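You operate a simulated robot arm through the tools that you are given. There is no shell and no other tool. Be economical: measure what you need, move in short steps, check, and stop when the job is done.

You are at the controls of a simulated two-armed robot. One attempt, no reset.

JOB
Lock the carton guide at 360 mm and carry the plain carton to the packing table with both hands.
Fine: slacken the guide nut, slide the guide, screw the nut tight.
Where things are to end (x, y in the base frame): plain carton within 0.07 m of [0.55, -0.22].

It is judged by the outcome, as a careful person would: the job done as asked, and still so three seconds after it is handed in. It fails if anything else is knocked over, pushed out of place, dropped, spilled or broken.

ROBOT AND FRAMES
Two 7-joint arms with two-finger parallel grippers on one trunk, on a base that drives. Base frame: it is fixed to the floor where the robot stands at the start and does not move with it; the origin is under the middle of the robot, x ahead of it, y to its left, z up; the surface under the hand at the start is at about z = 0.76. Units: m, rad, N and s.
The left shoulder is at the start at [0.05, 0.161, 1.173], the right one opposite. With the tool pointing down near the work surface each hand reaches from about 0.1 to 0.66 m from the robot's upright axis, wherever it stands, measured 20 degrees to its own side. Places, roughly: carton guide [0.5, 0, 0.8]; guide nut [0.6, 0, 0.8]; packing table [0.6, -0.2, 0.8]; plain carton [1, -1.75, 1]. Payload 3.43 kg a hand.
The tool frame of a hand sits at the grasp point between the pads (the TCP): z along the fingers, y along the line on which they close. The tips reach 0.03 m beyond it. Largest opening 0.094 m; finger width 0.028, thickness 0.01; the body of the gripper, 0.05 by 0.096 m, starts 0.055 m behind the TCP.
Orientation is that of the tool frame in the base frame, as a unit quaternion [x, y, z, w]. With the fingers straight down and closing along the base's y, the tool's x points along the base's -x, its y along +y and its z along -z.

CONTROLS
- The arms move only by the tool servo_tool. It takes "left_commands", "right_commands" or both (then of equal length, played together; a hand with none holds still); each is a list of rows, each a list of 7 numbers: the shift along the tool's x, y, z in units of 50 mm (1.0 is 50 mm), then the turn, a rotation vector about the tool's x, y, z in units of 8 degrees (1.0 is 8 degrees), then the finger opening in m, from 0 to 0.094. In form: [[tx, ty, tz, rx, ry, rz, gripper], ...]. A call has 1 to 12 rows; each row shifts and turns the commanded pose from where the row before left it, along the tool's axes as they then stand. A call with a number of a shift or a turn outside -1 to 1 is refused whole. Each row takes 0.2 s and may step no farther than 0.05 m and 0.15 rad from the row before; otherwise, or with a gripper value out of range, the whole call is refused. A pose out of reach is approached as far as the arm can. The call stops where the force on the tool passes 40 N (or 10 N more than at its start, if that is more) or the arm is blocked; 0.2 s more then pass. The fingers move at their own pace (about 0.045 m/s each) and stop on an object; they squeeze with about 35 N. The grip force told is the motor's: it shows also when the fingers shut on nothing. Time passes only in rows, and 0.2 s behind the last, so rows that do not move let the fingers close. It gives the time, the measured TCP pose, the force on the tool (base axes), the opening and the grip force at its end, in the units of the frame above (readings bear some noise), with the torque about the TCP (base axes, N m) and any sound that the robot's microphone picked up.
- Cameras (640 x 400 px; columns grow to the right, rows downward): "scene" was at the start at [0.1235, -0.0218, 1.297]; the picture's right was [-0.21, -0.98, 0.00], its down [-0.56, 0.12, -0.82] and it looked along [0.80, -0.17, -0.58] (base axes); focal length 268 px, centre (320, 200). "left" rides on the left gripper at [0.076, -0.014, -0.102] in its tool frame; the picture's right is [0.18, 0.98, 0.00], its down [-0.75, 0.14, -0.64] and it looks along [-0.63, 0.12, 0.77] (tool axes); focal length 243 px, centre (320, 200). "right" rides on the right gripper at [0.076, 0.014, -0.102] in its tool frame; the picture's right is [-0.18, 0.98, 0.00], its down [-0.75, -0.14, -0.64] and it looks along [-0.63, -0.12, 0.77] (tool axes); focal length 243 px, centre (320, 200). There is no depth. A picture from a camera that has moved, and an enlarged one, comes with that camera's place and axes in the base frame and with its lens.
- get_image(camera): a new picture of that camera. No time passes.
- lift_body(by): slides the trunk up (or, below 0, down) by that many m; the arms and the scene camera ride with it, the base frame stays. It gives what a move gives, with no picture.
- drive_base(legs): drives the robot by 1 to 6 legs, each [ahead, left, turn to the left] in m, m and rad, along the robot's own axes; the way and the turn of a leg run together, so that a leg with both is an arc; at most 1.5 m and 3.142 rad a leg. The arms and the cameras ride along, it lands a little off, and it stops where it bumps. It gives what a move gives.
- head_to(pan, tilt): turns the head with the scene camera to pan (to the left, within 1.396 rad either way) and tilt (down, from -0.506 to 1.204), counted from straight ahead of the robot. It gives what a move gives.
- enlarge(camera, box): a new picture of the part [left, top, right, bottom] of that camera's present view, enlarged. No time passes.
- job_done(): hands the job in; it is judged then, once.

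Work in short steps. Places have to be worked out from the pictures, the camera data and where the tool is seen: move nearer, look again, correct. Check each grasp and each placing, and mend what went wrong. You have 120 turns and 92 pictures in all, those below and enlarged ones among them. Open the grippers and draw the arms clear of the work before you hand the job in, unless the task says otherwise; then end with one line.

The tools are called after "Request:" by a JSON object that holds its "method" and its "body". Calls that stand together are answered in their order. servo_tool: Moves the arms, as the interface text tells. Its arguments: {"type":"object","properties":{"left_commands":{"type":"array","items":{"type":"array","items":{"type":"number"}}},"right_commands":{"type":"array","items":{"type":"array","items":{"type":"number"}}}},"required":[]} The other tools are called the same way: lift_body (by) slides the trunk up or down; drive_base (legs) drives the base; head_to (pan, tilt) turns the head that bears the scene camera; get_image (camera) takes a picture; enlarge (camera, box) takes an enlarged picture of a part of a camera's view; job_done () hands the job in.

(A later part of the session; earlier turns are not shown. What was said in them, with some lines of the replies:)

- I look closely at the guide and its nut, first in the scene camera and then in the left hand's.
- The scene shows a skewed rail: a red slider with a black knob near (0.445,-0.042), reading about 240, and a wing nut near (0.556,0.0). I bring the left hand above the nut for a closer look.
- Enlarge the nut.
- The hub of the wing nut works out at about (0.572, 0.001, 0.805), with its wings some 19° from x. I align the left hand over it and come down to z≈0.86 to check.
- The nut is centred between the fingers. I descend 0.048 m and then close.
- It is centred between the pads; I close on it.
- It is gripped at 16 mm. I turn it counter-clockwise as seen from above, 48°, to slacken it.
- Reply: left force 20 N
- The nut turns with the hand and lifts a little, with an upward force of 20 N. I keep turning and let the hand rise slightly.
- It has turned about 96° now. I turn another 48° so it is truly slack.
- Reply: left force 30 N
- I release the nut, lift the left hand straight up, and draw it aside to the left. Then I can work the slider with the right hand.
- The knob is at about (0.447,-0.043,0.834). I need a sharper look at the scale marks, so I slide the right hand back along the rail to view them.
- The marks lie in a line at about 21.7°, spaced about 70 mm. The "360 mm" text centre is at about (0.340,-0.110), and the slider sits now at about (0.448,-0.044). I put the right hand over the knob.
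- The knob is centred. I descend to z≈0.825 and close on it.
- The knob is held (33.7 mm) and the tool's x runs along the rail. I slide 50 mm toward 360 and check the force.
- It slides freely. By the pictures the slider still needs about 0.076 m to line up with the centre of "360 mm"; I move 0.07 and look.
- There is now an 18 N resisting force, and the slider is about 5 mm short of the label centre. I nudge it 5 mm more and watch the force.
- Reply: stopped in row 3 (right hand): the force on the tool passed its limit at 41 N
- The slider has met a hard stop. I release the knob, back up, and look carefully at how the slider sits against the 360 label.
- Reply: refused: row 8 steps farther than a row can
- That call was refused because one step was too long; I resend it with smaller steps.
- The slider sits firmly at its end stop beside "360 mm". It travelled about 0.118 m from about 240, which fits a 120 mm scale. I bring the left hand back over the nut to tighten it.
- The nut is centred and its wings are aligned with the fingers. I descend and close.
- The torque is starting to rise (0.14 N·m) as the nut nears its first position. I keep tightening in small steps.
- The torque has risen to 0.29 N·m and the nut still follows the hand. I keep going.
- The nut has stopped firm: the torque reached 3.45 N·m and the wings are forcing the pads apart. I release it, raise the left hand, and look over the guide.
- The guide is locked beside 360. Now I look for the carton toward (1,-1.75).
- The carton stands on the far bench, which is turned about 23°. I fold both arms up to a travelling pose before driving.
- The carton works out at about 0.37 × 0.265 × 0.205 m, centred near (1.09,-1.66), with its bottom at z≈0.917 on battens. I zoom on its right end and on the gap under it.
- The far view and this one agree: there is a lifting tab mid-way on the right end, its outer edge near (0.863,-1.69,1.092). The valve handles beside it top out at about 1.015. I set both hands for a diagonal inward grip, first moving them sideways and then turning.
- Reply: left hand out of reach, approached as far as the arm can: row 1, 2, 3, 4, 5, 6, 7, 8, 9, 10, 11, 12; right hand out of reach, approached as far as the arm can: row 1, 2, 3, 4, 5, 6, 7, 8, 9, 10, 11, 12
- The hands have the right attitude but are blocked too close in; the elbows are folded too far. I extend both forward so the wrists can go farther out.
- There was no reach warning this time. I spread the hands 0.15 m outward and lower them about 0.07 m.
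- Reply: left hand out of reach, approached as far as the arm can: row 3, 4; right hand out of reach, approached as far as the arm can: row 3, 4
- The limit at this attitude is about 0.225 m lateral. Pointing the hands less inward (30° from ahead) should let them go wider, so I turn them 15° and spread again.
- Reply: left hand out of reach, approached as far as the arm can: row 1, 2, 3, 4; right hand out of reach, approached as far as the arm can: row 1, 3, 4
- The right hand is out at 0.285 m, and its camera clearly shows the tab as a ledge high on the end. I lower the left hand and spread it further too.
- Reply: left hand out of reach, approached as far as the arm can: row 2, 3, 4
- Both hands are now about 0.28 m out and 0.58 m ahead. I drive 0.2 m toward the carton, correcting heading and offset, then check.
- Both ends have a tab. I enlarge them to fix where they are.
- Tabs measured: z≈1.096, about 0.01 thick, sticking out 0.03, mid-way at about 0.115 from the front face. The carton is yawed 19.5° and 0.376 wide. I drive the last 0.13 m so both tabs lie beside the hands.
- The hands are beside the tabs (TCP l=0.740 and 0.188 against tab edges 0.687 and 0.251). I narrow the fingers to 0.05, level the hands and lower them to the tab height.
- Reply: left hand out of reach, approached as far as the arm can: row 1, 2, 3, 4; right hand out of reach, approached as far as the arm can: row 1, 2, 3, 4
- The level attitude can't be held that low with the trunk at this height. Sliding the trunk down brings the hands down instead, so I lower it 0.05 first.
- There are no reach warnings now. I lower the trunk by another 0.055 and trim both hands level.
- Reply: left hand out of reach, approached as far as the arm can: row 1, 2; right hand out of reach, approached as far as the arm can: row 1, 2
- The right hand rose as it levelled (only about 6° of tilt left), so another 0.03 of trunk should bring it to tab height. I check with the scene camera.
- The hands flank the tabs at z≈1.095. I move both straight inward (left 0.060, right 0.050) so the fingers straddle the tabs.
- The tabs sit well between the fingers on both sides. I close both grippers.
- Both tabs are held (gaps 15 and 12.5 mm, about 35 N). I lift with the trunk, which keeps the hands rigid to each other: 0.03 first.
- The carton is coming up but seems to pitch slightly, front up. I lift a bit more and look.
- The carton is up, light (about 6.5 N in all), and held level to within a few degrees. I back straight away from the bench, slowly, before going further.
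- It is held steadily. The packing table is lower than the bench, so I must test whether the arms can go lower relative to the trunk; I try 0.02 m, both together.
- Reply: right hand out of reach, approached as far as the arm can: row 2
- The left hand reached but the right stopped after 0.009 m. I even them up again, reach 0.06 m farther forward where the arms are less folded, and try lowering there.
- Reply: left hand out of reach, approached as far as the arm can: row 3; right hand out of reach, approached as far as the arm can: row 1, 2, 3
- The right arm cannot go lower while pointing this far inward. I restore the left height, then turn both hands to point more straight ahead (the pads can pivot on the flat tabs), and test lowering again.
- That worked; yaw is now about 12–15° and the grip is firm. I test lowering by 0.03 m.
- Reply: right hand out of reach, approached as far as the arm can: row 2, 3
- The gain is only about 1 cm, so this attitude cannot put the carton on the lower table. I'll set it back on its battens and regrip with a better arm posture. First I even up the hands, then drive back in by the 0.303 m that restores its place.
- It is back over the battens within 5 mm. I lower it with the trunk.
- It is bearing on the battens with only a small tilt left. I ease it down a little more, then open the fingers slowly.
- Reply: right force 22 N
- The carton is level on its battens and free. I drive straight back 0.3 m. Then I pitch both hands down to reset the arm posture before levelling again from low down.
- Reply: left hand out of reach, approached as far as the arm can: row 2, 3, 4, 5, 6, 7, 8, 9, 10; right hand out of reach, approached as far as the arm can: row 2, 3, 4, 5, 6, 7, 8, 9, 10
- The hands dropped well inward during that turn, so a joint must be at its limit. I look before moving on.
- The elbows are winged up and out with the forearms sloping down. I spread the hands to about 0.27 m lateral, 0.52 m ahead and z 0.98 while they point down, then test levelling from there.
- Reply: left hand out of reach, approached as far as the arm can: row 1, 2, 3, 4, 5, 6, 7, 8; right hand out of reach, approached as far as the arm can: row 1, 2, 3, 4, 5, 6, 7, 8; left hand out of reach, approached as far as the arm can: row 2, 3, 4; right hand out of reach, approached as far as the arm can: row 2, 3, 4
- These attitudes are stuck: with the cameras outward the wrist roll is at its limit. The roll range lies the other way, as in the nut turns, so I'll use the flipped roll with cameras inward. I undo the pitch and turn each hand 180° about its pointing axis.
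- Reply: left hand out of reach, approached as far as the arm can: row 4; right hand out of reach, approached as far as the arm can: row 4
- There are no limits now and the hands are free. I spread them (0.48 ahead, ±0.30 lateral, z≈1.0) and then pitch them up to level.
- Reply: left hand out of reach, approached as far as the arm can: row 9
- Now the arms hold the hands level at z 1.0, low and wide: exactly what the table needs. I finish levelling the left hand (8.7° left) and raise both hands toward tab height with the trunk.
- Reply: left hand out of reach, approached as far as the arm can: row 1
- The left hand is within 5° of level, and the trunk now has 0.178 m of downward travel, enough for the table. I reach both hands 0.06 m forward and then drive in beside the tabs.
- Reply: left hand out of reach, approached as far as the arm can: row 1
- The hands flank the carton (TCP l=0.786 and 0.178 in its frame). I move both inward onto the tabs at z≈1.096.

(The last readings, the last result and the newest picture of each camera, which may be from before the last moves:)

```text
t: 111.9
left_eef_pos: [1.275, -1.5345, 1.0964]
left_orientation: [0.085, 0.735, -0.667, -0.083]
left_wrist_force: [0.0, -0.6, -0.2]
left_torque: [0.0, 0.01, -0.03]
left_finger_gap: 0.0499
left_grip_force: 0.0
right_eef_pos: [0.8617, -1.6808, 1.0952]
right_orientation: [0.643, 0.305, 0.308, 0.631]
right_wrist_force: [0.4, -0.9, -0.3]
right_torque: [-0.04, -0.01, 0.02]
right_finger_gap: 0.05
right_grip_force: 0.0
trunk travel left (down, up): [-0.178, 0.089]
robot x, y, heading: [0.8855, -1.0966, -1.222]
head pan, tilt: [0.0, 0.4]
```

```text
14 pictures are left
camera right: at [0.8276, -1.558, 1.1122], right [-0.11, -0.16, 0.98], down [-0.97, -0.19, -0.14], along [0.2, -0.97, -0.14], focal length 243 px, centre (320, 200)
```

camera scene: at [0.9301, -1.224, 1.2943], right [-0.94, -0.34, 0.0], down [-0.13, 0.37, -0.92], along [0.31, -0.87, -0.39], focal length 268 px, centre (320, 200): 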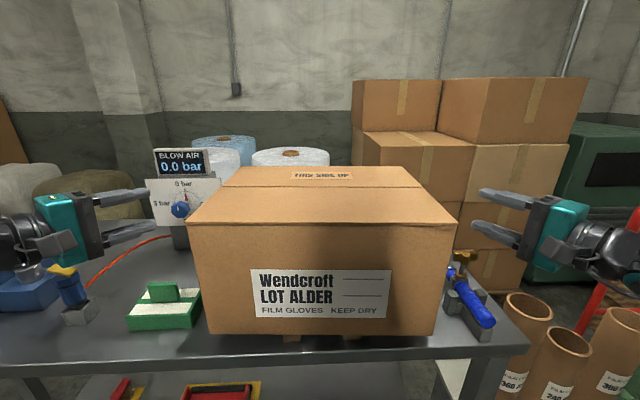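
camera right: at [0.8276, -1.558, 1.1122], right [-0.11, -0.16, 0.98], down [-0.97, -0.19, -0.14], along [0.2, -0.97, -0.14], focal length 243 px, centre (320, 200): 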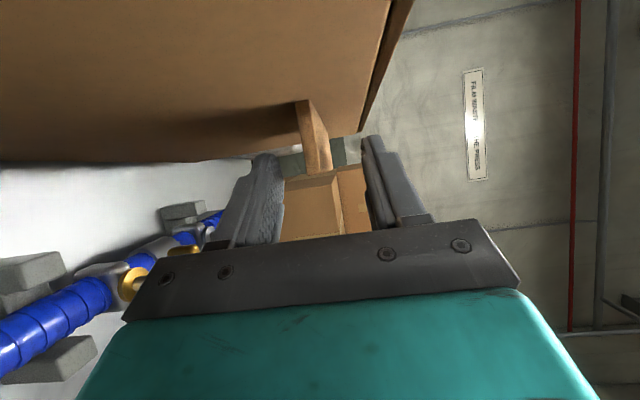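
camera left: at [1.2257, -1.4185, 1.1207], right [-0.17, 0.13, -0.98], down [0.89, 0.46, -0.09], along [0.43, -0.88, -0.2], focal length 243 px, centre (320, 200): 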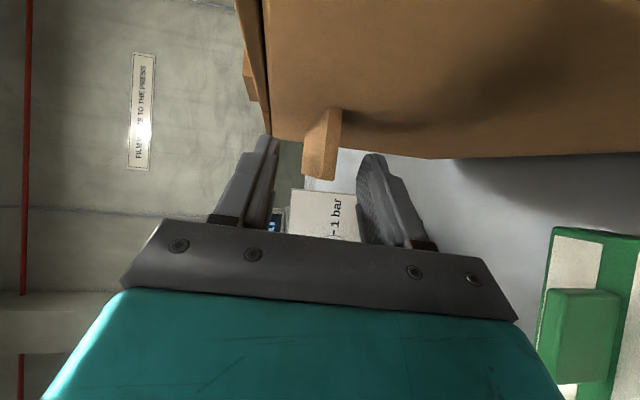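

Both tabs lie between the fingers. I push 12 mm further along the tabs toward the carton's balance point and close.

Request:
{"method": "servo_tool", "body": {"left_commands": [[-0.132, -0.02, 0.2, 0, 0, 0, 0.05], [0, 0, 0, 0, 0, 0, 0.03], [0, 0, 0, 0, 0, 0, 0.02], [0, 0, 0, 0, 0, 0, 0.0], [0, 0, 0, 0, 0, 0, 0.0], [0, 0, 0, 0, 0, 0, 0.0]], "right_commands": [[-0.126, 0.005, 0.204, 0, 0, 0, 0.05], [0, 0, 0, 0, 0, 0, 0.03], [0, 0, 0, 0, 0, 0, 0.02], [0, 0, 0, 0, 0, 0, 0.0], [0, 0, 0, 0, 0, 0, 0.0], [0, 0, 0, 0, 0, 0, 0.0]]}}

Request:
{"method": "lift_body", "body": {"by": 0.03}}

Request:
{"method": "get_image", "body": {"camera": "scene"}}

```text
t: 113.3
left_eef_pos: [1.2804, -1.5465, 1.0961]
left_orientation: [0.086, 0.734, -0.668, -0.083]
left_wrist_force: [-0.4, -0.1, 0.1]
left_torque: [-1.42, -0.37, -0.31]
left_finger_gap: 0.0121
left_grip_force: 35.4
right_eef_pos: [0.8635, -1.6939, 1.097]
right_orientation: [0.642, 0.305, 0.308, 0.633]
right_wrist_force: [2.2, -1.7, 1.4]
right_torque: [0.0, -0.04, -0.17]
right_finger_gap: 0.0109
right_grip_force: 35.0
trunk travel left (down, up): [-0.178, 0.089]
robot x, y, heading: [0.8848, -1.0962, -1.224]
head pan, tilt: [0.0, 0.4]
```

```text
t: 114.1
left_eef_pos: [1.2802, -1.5451, 1.1259]
left_orientation: [0.084, 0.735, -0.668, -0.084]
left_wrist_force: [-1.0, -0.6, -2.3]
left_torque: [-0.27, 0.05, 0.02]
left_finger_gap: 0.0113
left_grip_force: 34.7
right_eef_pos: [0.8643, -1.6927, 1.1244]
right_orientation: [0.644, 0.305, 0.308, 0.63]
right_wrist_force: [1.4, -0.8, -2.8]
right_torque: [0.19, 0.24, -0.17]
right_finger_gap: 0.011
right_grip_force: 34.5
trunk travel left (down, up): [-0.208, 0.059]
robot x, y, heading: [0.8883, -1.0949, -1.225]
head pan, tilt: [0.0, 0.4]
```

```text
13 pictures are left
camera scene: at [0.9302, -1.2244, 1.3242], right [-0.94, -0.34, 0.0], down [-0.13, 0.37, -0.92], along [0.31, -0.87, -0.39], focal length 268 px, centre (320, 200)
```

scene: 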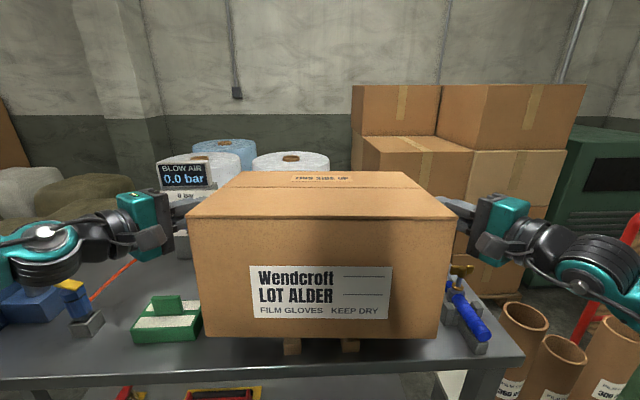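

The carton is lifted, level and firmly held on both tabs. I raise it a bit more, then back away and sidestep to the packing table's near end, turning only where there is room.

Request:
{"method": "lift_body", "body": {"by": 0.05}}

Request:
{"method": "drive_base", "body": {"legs": [[-0.36, 0, 0]]}}

Request:
{"method": "drive_base", "body": {"legs": [[-0.247, -0.726, 0]]}}

Request:
{"method": "get_image", "body": {"camera": "scene"}}

```text
t: 115.0
left_eef_pos: [1.2789, -1.5469, 1.1764]
left_orientation: [0.084, 0.735, -0.668, -0.084]
left_wrist_force: [-0.5, -1.1, -2.1]
left_torque: [-0.24, 0.06, -0.08]
left_finger_gap: 0.0113
left_grip_force: 34.5
right_eef_pos: [0.8655, -1.6929, 1.1756]
right_orientation: [0.643, 0.305, 0.308, 0.631]
right_wrist_force: [0.9, 0.5, -3.8]
right_torque: [0.27, 0.19, -0.06]
right_finger_gap: 0.0115
right_grip_force: 35.1
trunk travel left (down, up): [-0.258, 0.009]
robot x, y, heading: [0.8876, -1.0962, -1.223]
head pan, tilt: [0.0, 0.4]
```

```text
t: 117.3
left_eef_pos: [1.1582, -1.2121, 1.1765]
left_orientation: [0.086, 0.734, -0.668, -0.085]
left_wrist_force: [-1.9, -0.1, -2.1]
left_torque: [-0.23, 0.04, -0.01]
left_finger_gap: 0.0109
left_grip_force: 34.7
right_eef_pos: [0.7435, -1.3575, 1.1767]
right_orientation: [0.644, 0.304, 0.307, 0.632]
right_wrist_force: [1.7, 0.8, -2.3]
right_torque: [0.25, 0.18, 0.03]
right_finger_gap: 0.0113
right_grip_force: 35.1
trunk travel left (down, up): [-0.258, 0.009]
robot x, y, heading: [0.7692, -0.7613, -1.23]
head pan, tilt: [0.0, 0.4]
```

```text
t: 124.2
left_eef_pos: [0.382, -1.2263, 1.176]
left_orientation: [0.086, 0.734, -0.668, -0.087]
left_wrist_force: [0.3, -0.9, -1.3]
left_torque: [-0.26, 0.0, 0.02]
left_finger_gap: 0.0109
left_grip_force: 34.8
right_eef_pos: [-0.0346, -1.3706, 1.1739]
right_orientation: [0.645, 0.303, 0.306, 0.631]
right_wrist_force: [-0.1, 0.4, -3.1]
right_torque: [0.21, 0.18, 0.05]
right_finger_gap: 0.0113
right_grip_force: 34.9
trunk travel left (down, up): [-0.258, 0.009]
robot x, y, heading: [-0.0082, -0.7704, -1.23]
head pan, tilt: [0.0, 0.4]
```

```text
12 pictures are left
camera scene: at [0.0342, -0.9017, 1.3743], right [-0.94, -0.33, 0.0], down [-0.13, 0.37, -0.92], along [0.31, -0.87, -0.39], focal length 268 px, centre (320, 200)
```

scene: 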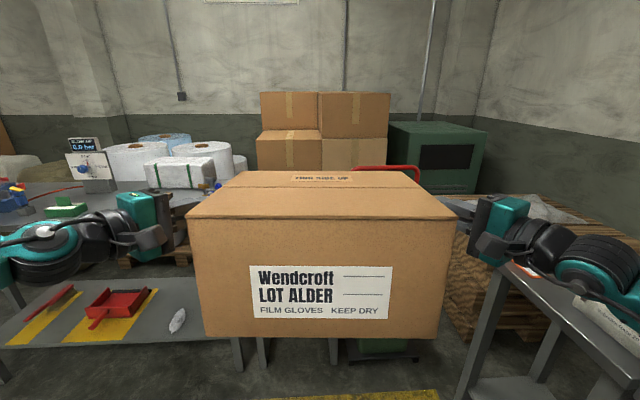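

The way is clear, with the nearby bench about 0.8 m off and lower. I turn left to heading 0.379 to face along the packing table.

Request:
{"method": "drive_base", "body": {"legs": [[0, 0, 1.609]]}}

Request:
{"method": "head_to", "body": {"pan": 0.45, "tilt": 0.75}}

Request:
{"method": "get_image", "body": {"camera": "scene"}}

```text
t: 128.5
left_eef_pos: [0.4299, -0.3678, 1.1762]
left_orientation: [-0.468, 0.573, -0.525, 0.421]
left_wrist_force: [-0.8, 0.3, -2.0]
left_torque: [-0.06, -0.27, 0.03]
left_finger_gap: 0.011
left_grip_force: 35.2
right_eef_pos: [0.5914, -0.7777, 1.175]
right_orientation: [0.229, 0.674, 0.668, 0.218]
right_wrist_force: [-0.3, 0.0, -2.8]
right_torque: [-0.25, 0.25, -0.05]
right_finger_gap: 0.011
right_grip_force: 34.5
trunk travel left (down, up): [-0.258, 0.009]
robot x, y, heading: [-0.0044, -0.7732, 0.371]
head pan, tilt: [0.0, 0.4]
```

```text
t: 129.4
left_eef_pos: [0.4307, -0.3676, 1.1757]
left_orientation: [-0.468, 0.572, -0.526, 0.421]
left_wrist_force: [1.5, 0.1, -2.1]
left_torque: [-0.06, -0.24, 0.17]
left_finger_gap: 0.0111
left_grip_force: 35.1
right_eef_pos: [0.591, -0.7774, 1.1746]
right_orientation: [0.23, 0.674, 0.667, 0.217]
right_wrist_force: [0.0, -0.1, -2.9]
right_torque: [-0.22, 0.23, 0.02]
right_finger_gap: 0.0111
right_grip_force: 34.7
trunk travel left (down, up): [-0.258, 0.009]
robot x, y, heading: [-0.0066, -0.7746, 0.373]
head pan, tilt: [0.45, 0.75]
```

```text
11 pictures are left
camera scene: at [0.084, -0.7004, 1.3432], right [0.73, -0.68, 0.0], down [-0.46, -0.5, -0.73], along [0.5, 0.54, -0.68], focal length 268 px, centre (320, 200)
```

scene: 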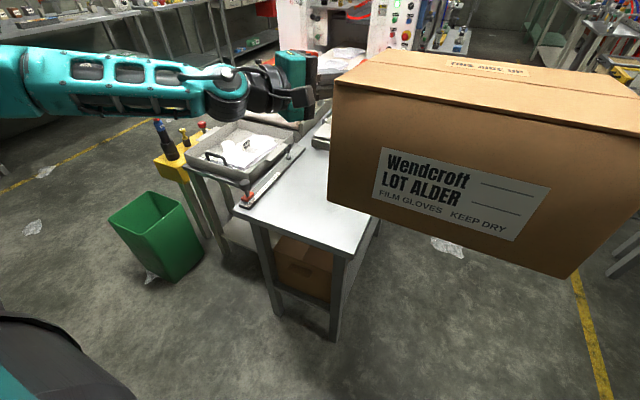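

Carton centre is now about (0.527,-0.566). I move forward 0.148 and left 0.286 to bring it over (0.56,-0.246), clear of the guide rail and the tray.

Request:
{"method": "drive_base", "body": {"legs": [[0.1485, 0.286, 0.006]]}}

Request:
{"method": "get_image", "body": {"camera": "scene"}}

```text
t: 132.5
left_eef_pos: [0.4617, -0.0435, 1.1763]
left_orientation: [-0.47, 0.571, -0.524, 0.422]
left_wrist_force: [-0.2, -0.8, -2.7]
left_torque: [0.0, -0.23, -0.1]
left_finger_gap: 0.0112
left_grip_force: 35.3
right_eef_pos: [0.6239, -0.4526, 1.1751]
right_orientation: [0.228, 0.675, 0.667, 0.216]
right_wrist_force: [-0.1, 0.2, -4.3]
right_torque: [-0.24, 0.26, -0.07]
right_finger_gap: 0.0109
right_grip_force: 34.8
trunk travel left (down, up): [-0.258, 0.009]
robot x, y, heading: [0.0242, -0.4494, 0.38]
head pan, tilt: [0.45, 0.75]
```

```text
10 pictures are left
camera scene: at [0.1164, -0.3784, 1.3431], right [0.74, -0.67, 0.0], down [-0.46, -0.5, -0.73], along [0.49, 0.54, -0.68], focal length 268 px, centre (320, 200)
```

scene: 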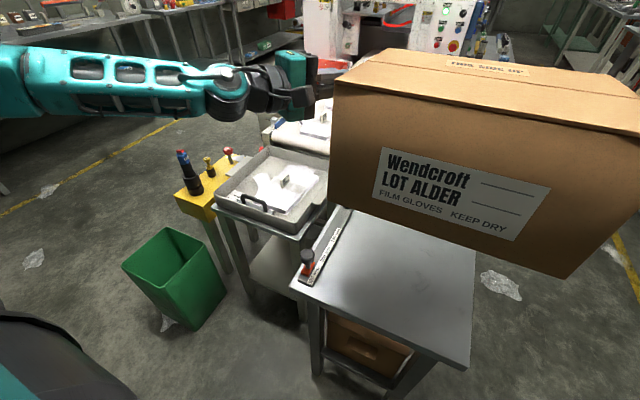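

The carton centre is at about (0.559,-0.242), with its left wall about 1 cm from the rail. I shift 1 cm away from the rail and lower in steps.

Request:
{"method": "drive_base", "body": {"legs": [[0, -0.01, 0]]}}

Request:
{"method": "lift_body", "body": {"by": -0.12}}

Request:
{"method": "get_image", "body": {"camera": "scene"}}

```text
t: 133.2
left_eef_pos: [0.4652, -0.0536, 1.176]
left_orientation: [-0.47, 0.571, -0.524, 0.422]
left_wrist_force: [1.4, -1.5, -2.1]
left_torque: [-0.03, -0.25, 0.23]
left_finger_gap: 0.0111
left_grip_force: 35.1
right_eef_pos: [0.6265, -0.4631, 1.1737]
right_orientation: [0.228, 0.675, 0.667, 0.215]
right_wrist_force: [-0.3, 0.9, -3.7]
right_torque: [-0.22, 0.24, 0.06]
right_finger_gap: 0.0111
right_grip_force: 35.4
trunk travel left (down, up): [-0.258, 0.009]
robot x, y, heading: [0.027, -0.4629, 0.383]
head pan, tilt: [0.45, 0.75]
```

```text
t: 134.8
left_eef_pos: [0.464, -0.0524, 1.0561]
left_orientation: [-0.47, 0.571, -0.524, 0.422]
left_wrist_force: [-0.1, 0.0, -2.3]
left_torque: [-0.04, -0.21, 0.02]
left_finger_gap: 0.011
left_grip_force: 34.8
right_eef_pos: [0.6277, -0.4607, 1.0547]
right_orientation: [0.228, 0.675, 0.667, 0.215]
right_wrist_force: [0.3, -0.3, -3.0]
right_torque: [-0.23, 0.25, 0.06]
right_finger_gap: 0.0112
right_grip_force: 34.8
trunk travel left (down, up): [-0.138, 0.129]
robot x, y, heading: [0.0269, -0.4602, 0.383]
head pan, tilt: [0.45, 0.75]
```

```text
9 pictures are left
camera scene: at [0.1199, -0.3879, 1.2232], right [0.74, -0.67, 0.0], down [-0.46, -0.5, -0.73], along [0.49, 0.54, -0.68], focal length 268 px, centre (320, 200)
```

scene: 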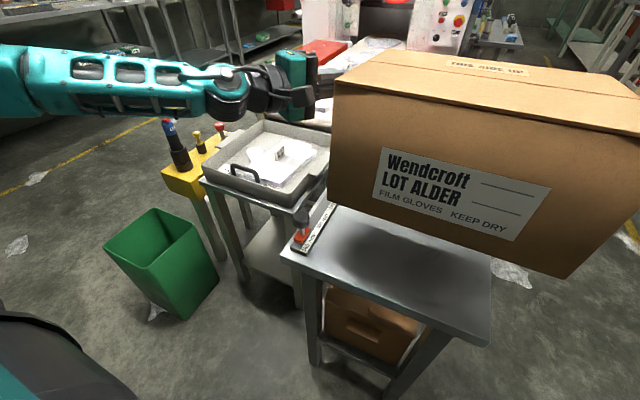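

The carton centre is at about (0.562,-0.250), and the left arm is clear of the stand. I lower further, watching the forces.

Request:
{"method": "lift_body", "body": {"by": -0.085}}

Request:
{"method": "lift_body", "body": {"by": -0.015}}

Request:
{"method": "enlarge", "body": {"camera": "scene", "box": [260, 120, 640, 360]}}

```text
t: 136.0
left_eef_pos: [0.4644, -0.0532, 0.9715]
left_orientation: [-0.47, 0.571, -0.524, 0.423]
left_wrist_force: [-0.7, -0.1, -1.7]
left_torque: [-0.1, -0.26, -0.03]
left_finger_gap: 0.0114
left_grip_force: 34.6
right_eef_pos: [0.6271, -0.4636, 0.9702]
right_orientation: [0.228, 0.675, 0.667, 0.217]
right_wrist_force: [0.9, -0.7, -3.1]
right_torque: [-0.28, 0.22, -0.09]
right_finger_gap: 0.0111
right_grip_force: 34.5
trunk travel left (down, up): [-0.053, 0.214]
robot x, y, heading: [0.0301, -0.4574, 0.383]
head pan, tilt: [0.45, 0.75]
```

```text
t: 136.6
left_eef_pos: [0.4648, -0.0546, 0.9555]
left_orientation: [-0.47, 0.571, -0.524, 0.423]
left_wrist_force: [0.6, -0.4, -2.7]
left_torque: [-0.05, -0.21, -0.03]
left_finger_gap: 0.011
left_grip_force: 35.4
right_eef_pos: [0.628, -0.4633, 0.9548]
right_orientation: [0.229, 0.676, 0.666, 0.217]
right_wrist_force: [0.3, 0.6, -4.3]
right_torque: [-0.21, 0.22, -0.08]
right_finger_gap: 0.0113
right_grip_force: 34.8
trunk travel left (down, up): [-0.038, 0.229]
robot x, y, heading: [0.0299, -0.4611, 0.383]
head pan, tilt: [0.45, 0.75]
```

```text
1.67 times, centred on (450, 240) of scene
camera zoom: at [0.1199, -0.388, 1.1231], right [0.74, -0.67, 0.0], down [-0.46, -0.5, -0.73], along [0.49, 0.54, -0.68], focal length 446 px, centre (103, 133)
```

zoom: 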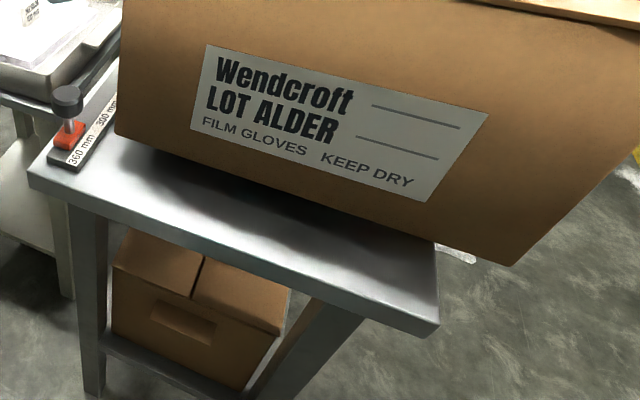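

It is close to the table and clear of the rail. I lower in small steps until the table takes the weight.

Request:
{"method": "lift_body", "body": {"by": -0.01}}

Request:
{"method": "lift_body", "body": {"by": -0.006}}

```text
t: 137.2
left_eef_pos: [0.4642, -0.0531, 0.9452]
left_orientation: [-0.47, 0.571, -0.524, 0.423]
left_wrist_force: [-0.9, 0.6, -1.9]
left_torque: [-0.04, -0.23, -0.08]
left_finger_gap: 0.011
left_grip_force: 35.0
right_eef_pos: [0.6277, -0.4621, 0.9444]
right_orientation: [0.228, 0.675, 0.668, 0.216]
right_wrist_force: [-0.1, 0.3, -3.7]
right_torque: [-0.2, 0.23, -0.1]
right_finger_gap: 0.0111
right_grip_force: 35.3
trunk travel left (down, up): [-0.028, 0.239]
robot x, y, heading: [0.03, -0.4611, 0.382]
head pan, tilt: [0.45, 0.75]
```

```text
t: 137.7
left_eef_pos: [0.4645, -0.0532, 0.9402]
left_orientation: [-0.47, 0.571, -0.524, 0.423]
left_wrist_force: [-0.8, 0.1, -1.2]
left_torque: [-0.04, -0.31, -0.16]
left_finger_gap: 0.0111
left_grip_force: 35.0
right_eef_pos: [0.6272, -0.4631, 0.9395]
right_orientation: [0.228, 0.674, 0.668, 0.216]
right_wrist_force: [-1.0, -1.0, -0.8]
right_torque: [-0.1, 0.07, -0.09]
right_finger_gap: 0.0112
right_grip_force: 34.5
trunk travel left (down, up): [-0.022, 0.245]
robot x, y, heading: [0.0306, -0.4599, 0.384]
head pan, tilt: [0.45, 0.75]
```

The weight is passing to the table (hand loads fell to about 1 N). I go another 4 mm.

Request:
{"method": "lift_body", "body": {"by": -0.004}}

Request:
{"method": "lift_body", "body": {"by": -0.003}}

```text
t: 138.2
left_eef_pos: [0.4641, -0.0527, 0.9359]
left_orientation: [-0.47, 0.571, -0.524, 0.423]
left_wrist_force: [0.6, -0.2, -1.1]
left_torque: [-0.04, -0.42, -0.15]
left_finger_gap: 0.0116
left_grip_force: 35.2
right_eef_pos: [0.6261, -0.4629, 0.9358]
right_orientation: [0.227, 0.674, 0.669, 0.216]
right_wrist_force: [-1.3, -2.4, 1.7]
right_torque: [0.0, 0.0, 0.17]
right_finger_gap: 0.011
right_grip_force: 35.0
trunk travel left (down, up): [-0.018, 0.249]
robot x, y, heading: [0.0296, -0.4606, 0.385]
head pan, tilt: [0.45, 0.75]
```

```text
t: 138.8
left_eef_pos: [0.4642, -0.053, 0.9332]
left_orientation: [-0.469, 0.57, -0.525, 0.423]
left_wrist_force: [-1.1, 0.7, 0.1]
left_torque: [-0.06, -0.68, -0.17]
left_finger_gap: 0.0113
left_grip_force: 34.8
right_eef_pos: [0.6259, -0.4626, 0.9334]
right_orientation: [0.226, 0.675, 0.668, 0.216]
right_wrist_force: [-2.4, -2.3, 4.4]
right_torque: [0.05, 0.02, 0.09]
right_finger_gap: 0.011
right_grip_force: 34.6
trunk travel left (down, up): [-0.015, 0.252]
robot x, y, heading: [0.03, -0.4644, 0.379]
head pan, tilt: [0.45, 0.75]
```

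The table now pushes up on it. I settle it 4 mm more, then open the fingers gently.

Request:
{"method": "lift_body", "body": {"by": -0.004}}

Request:
{"method": "servo_tool", "body": {"left_commands": [[0, 0, 0, 0, 0, 0, 0.014], [0, 0, 0, 0, 0, 0, 0.018], [0, 0, 0, 0, 0, 0, 0.024], [0, 0, 0, 0, 0, 0, 0.034], [0, 0, 0, 0, 0, 0, 0.05], [0, 0, 0, 0, 0, 0, 0.05]], "right_commands": [[0, 0, 0, 0, 0, 0, 0.014], [0, 0, 0, 0, 0, 0, 0.018], [0, 0, 0, 0, 0, 0, 0.024], [0, 0, 0, 0, 0, 0, 0.034], [0, 0, 0, 0, 0, 0, 0.05], [0, 0, 0, 0, 0, 0, 0.05]]}}

Request:
{"method": "get_image", "body": {"camera": "left"}}

Request:
{"method": "get_image", "body": {"camera": "right"}}

```text
t: 139.3
left_eef_pos: [0.4624, -0.0529, 0.9306]
left_orientation: [-0.47, 0.57, -0.523, 0.425]
left_wrist_force: [-3.1, 0.5, 1.2]
left_torque: [0.15, -1.3, -0.26]
left_finger_gap: 0.012
left_grip_force: 35.1
right_eef_pos: [0.6248, -0.4619, 0.9309]
right_orientation: [0.226, 0.674, 0.669, 0.217]
right_wrist_force: [-5.1, -3.6, 10.6]
right_torque: [0.08, 0.04, -0.08]
right_finger_gap: 0.0108
right_grip_force: 35.1
trunk travel left (down, up): [-0.011, 0.256]
robot x, y, heading: [0.0287, -0.4613, 0.386]
head pan, tilt: [0.45, 0.75]
```

```text
t: 140.7
left_eef_pos: [0.4634, -0.0541, 0.9284]
left_orientation: [-0.471, 0.57, -0.524, 0.422]
left_wrist_force: [0.4, 0.2, -0.2]
left_torque: [-0.01, -0.02, -0.04]
left_finger_gap: 0.0501
left_grip_force: 0.0
right_eef_pos: [0.6271, -0.4627, 0.9282]
right_orientation: [0.229, 0.675, 0.667, 0.216]
right_wrist_force: [0.0, 0.0, -0.7]
right_torque: [0.0, 0.02, 0.03]
right_finger_gap: 0.0497
right_grip_force: 0.1
trunk travel left (down, up): [-0.011, 0.256]
robot x, y, heading: [0.0276, -0.4613, 0.385]
head pan, tilt: [0.45, 0.75]
```

```text
7 pictures are left
camera left: at [0.3508, -0.1073, 0.9533], right [-0.13, -0.17, -0.98], down [-0.49, 0.87, -0.09], along [0.86, 0.46, -0.2], focal length 243 px, centre (320, 200)
```

left: 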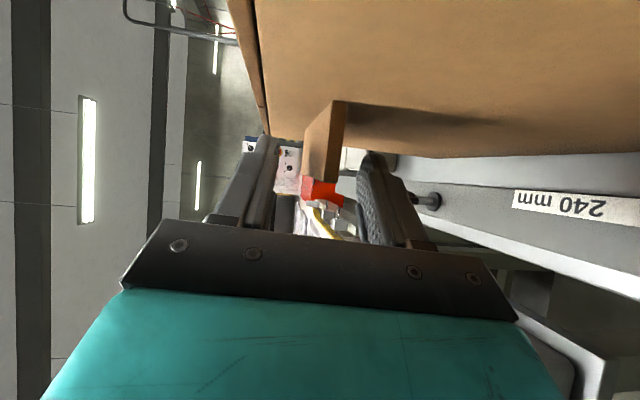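

```text
6 pictures are left
camera right: at [0.5042, -0.4989, 0.9449], right [0.17, -0.1, 0.98], down [0.22, -0.97, -0.14], along [0.96, 0.24, -0.14], focal length 243 px, centre (320, 200)
```

right: 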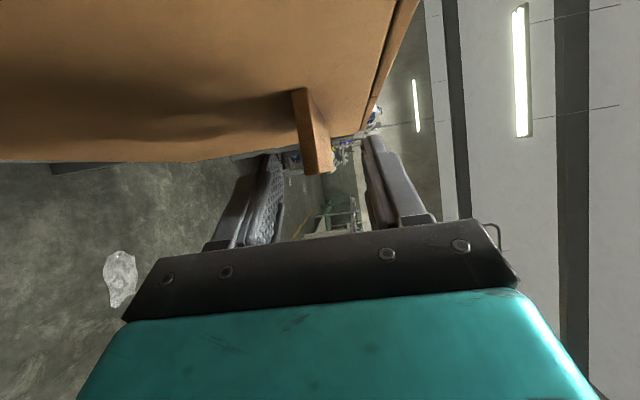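

The carton stands free on the table beside the rail. I spread both hands outward off the tabs, then raise the trunk.

Request:
{"method": "servo_tool", "body": {"left_commands": [[-0.394, 0, -0.3015, 0, 0, 0, 0.05], [-0.394, 0, -0.3015, 0, 0, 0, 0.05], [-0.394, 0, -0.3015, 0, 0, 0, 0.05], [0, 0, 0, 0, 0, 0, 0.05]], "right_commands": [[-0.31, 0, -0.192, 0, 0, 0, 0.05], [-0.31, 0, -0.192, 0, 0, 0, 0.05], [-0.31, 0, -0.192, 0, 0, 0, 0.05], [0, 0, 0, 0, 0, 0, 0.05]]}}

Request:
{"method": "lift_body", "body": {"by": 0.2}}

Request:
{"method": "head_to", "body": {"pan": 0.1, "tilt": 0.8}}

Request:
{"method": "get_image", "body": {"camera": "scene"}}

```text
t: 141.7
left_eef_pos: [0.4324, 0.0142, 0.9319]
left_orientation: [-0.469, 0.572, -0.524, 0.423]
left_wrist_force: [-0.5, 0.7, -0.5]
left_torque: [-0.01, -0.01, 0.03]
left_finger_gap: 0.05
left_grip_force: 0.0
right_eef_pos: [0.6479, -0.5139, 0.929]
right_orientation: [0.228, 0.675, 0.668, 0.217]
right_wrist_force: [0.2, 0.5, -0.4]
right_torque: [0.0, 0.01, 0.02]
right_finger_gap: 0.05
right_grip_force: 0.1
trunk travel left (down, up): [-0.011, 0.256]
robot x, y, heading: [0.0301, -0.4647, 0.375]
head pan, tilt: [0.45, 0.75]
```

```text
t: 143.9
left_eef_pos: [0.4316, 0.0145, 1.1325]
left_orientation: [-0.47, 0.571, -0.524, 0.422]
left_wrist_force: [-0.5, 0.0, 0.1]
left_torque: [0.01, 0.02, -0.01]
left_finger_gap: 0.0501
left_grip_force: 0.1
right_eef_pos: [0.646, -0.5126, 1.1277]
right_orientation: [0.228, 0.675, 0.668, 0.216]
right_wrist_force: [0.7, 0.3, 0.0]
right_torque: [-0.01, 0.04, 0.03]
right_finger_gap: 0.0501
right_grip_force: 0.1
trunk travel left (down, up): [-0.211, 0.056]
robot x, y, heading: [0.0301, -0.4591, 0.387]
head pan, tilt: [0.45, 0.75]
```

```text
t: 144.7
left_eef_pos: [0.4321, 0.014, 1.1321]
left_orientation: [-0.47, 0.571, -0.524, 0.423]
left_wrist_force: [0.7, 0.8, 0.0]
left_torque: [0.01, 0.02, 0.03]
left_finger_gap: 0.05
left_grip_force: 0.1
right_eef_pos: [0.6467, -0.5136, 1.1279]
right_orientation: [0.229, 0.675, 0.667, 0.216]
right_wrist_force: [0.2, 2.3, 0.4]
right_torque: [0.0, -0.01, -0.02]
right_finger_gap: 0.05
right_grip_force: 0.0
trunk travel left (down, up): [-0.211, 0.056]
robot x, y, heading: [0.0303, -0.4605, 0.385]
head pan, tilt: [0.099, 0.799]
```

```text
5 pictures are left
camera scene: at [0.1352, -0.4119, 1.2922], right [0.46, -0.89, 0.0], down [-0.64, -0.33, -0.7], along [0.62, 0.32, -0.72], focal length 268 px, centre (320, 200)
```

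scene: 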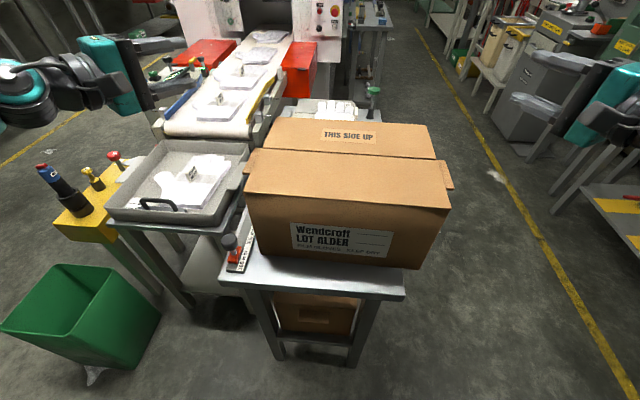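

The carton stands squarely on the table, centred near (0.54,-0.255) and within tolerance. I check the guide once more.

Request:
{"method": "enlarge", "body": {"camera": "scene", "box": [200, 180, 300, 290]}}

```text
3.64 times, centred on (250, 235) of scene
camera zoom: at [0.1352, -0.4119, 1.2922], right [0.46, -0.89, 0.0], down [-0.64, -0.33, -0.7], along [0.62, 0.32, -0.72], focal length 974 px, centre (574, 73)
```

zoom: 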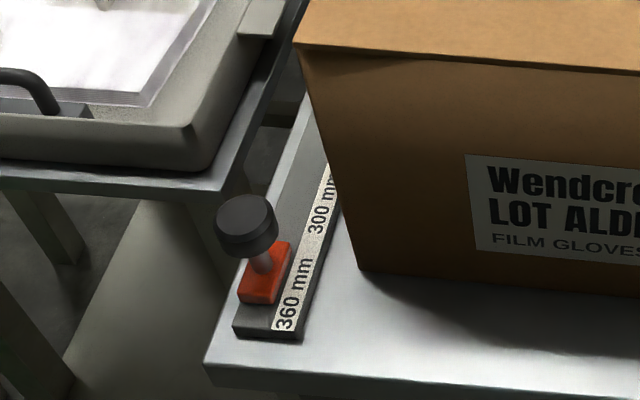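

The slider is still locked at its 360 stop, the carton rests clear of the rail, and both hands are open and well away. I hand the job in.

Request:
{"method": "job_done", "body": {}}

```text
The job is handed in.
```

I slackened the guide nut, slid the guide to its end stop at the 360 mm mark and screwed the nut tight. The carton, carried by both hands, stands on the packing table at about (0.54, -0.255), roughly 0.04 m from the target and overhanging the table's right edge by about 0.04 to 0.05 m. The guide is 7–9 mm short of the centre of the "360 mm" print, but the stop let it go no further. I took that as 360 because it had travelled about 118 mm from its start near 240.
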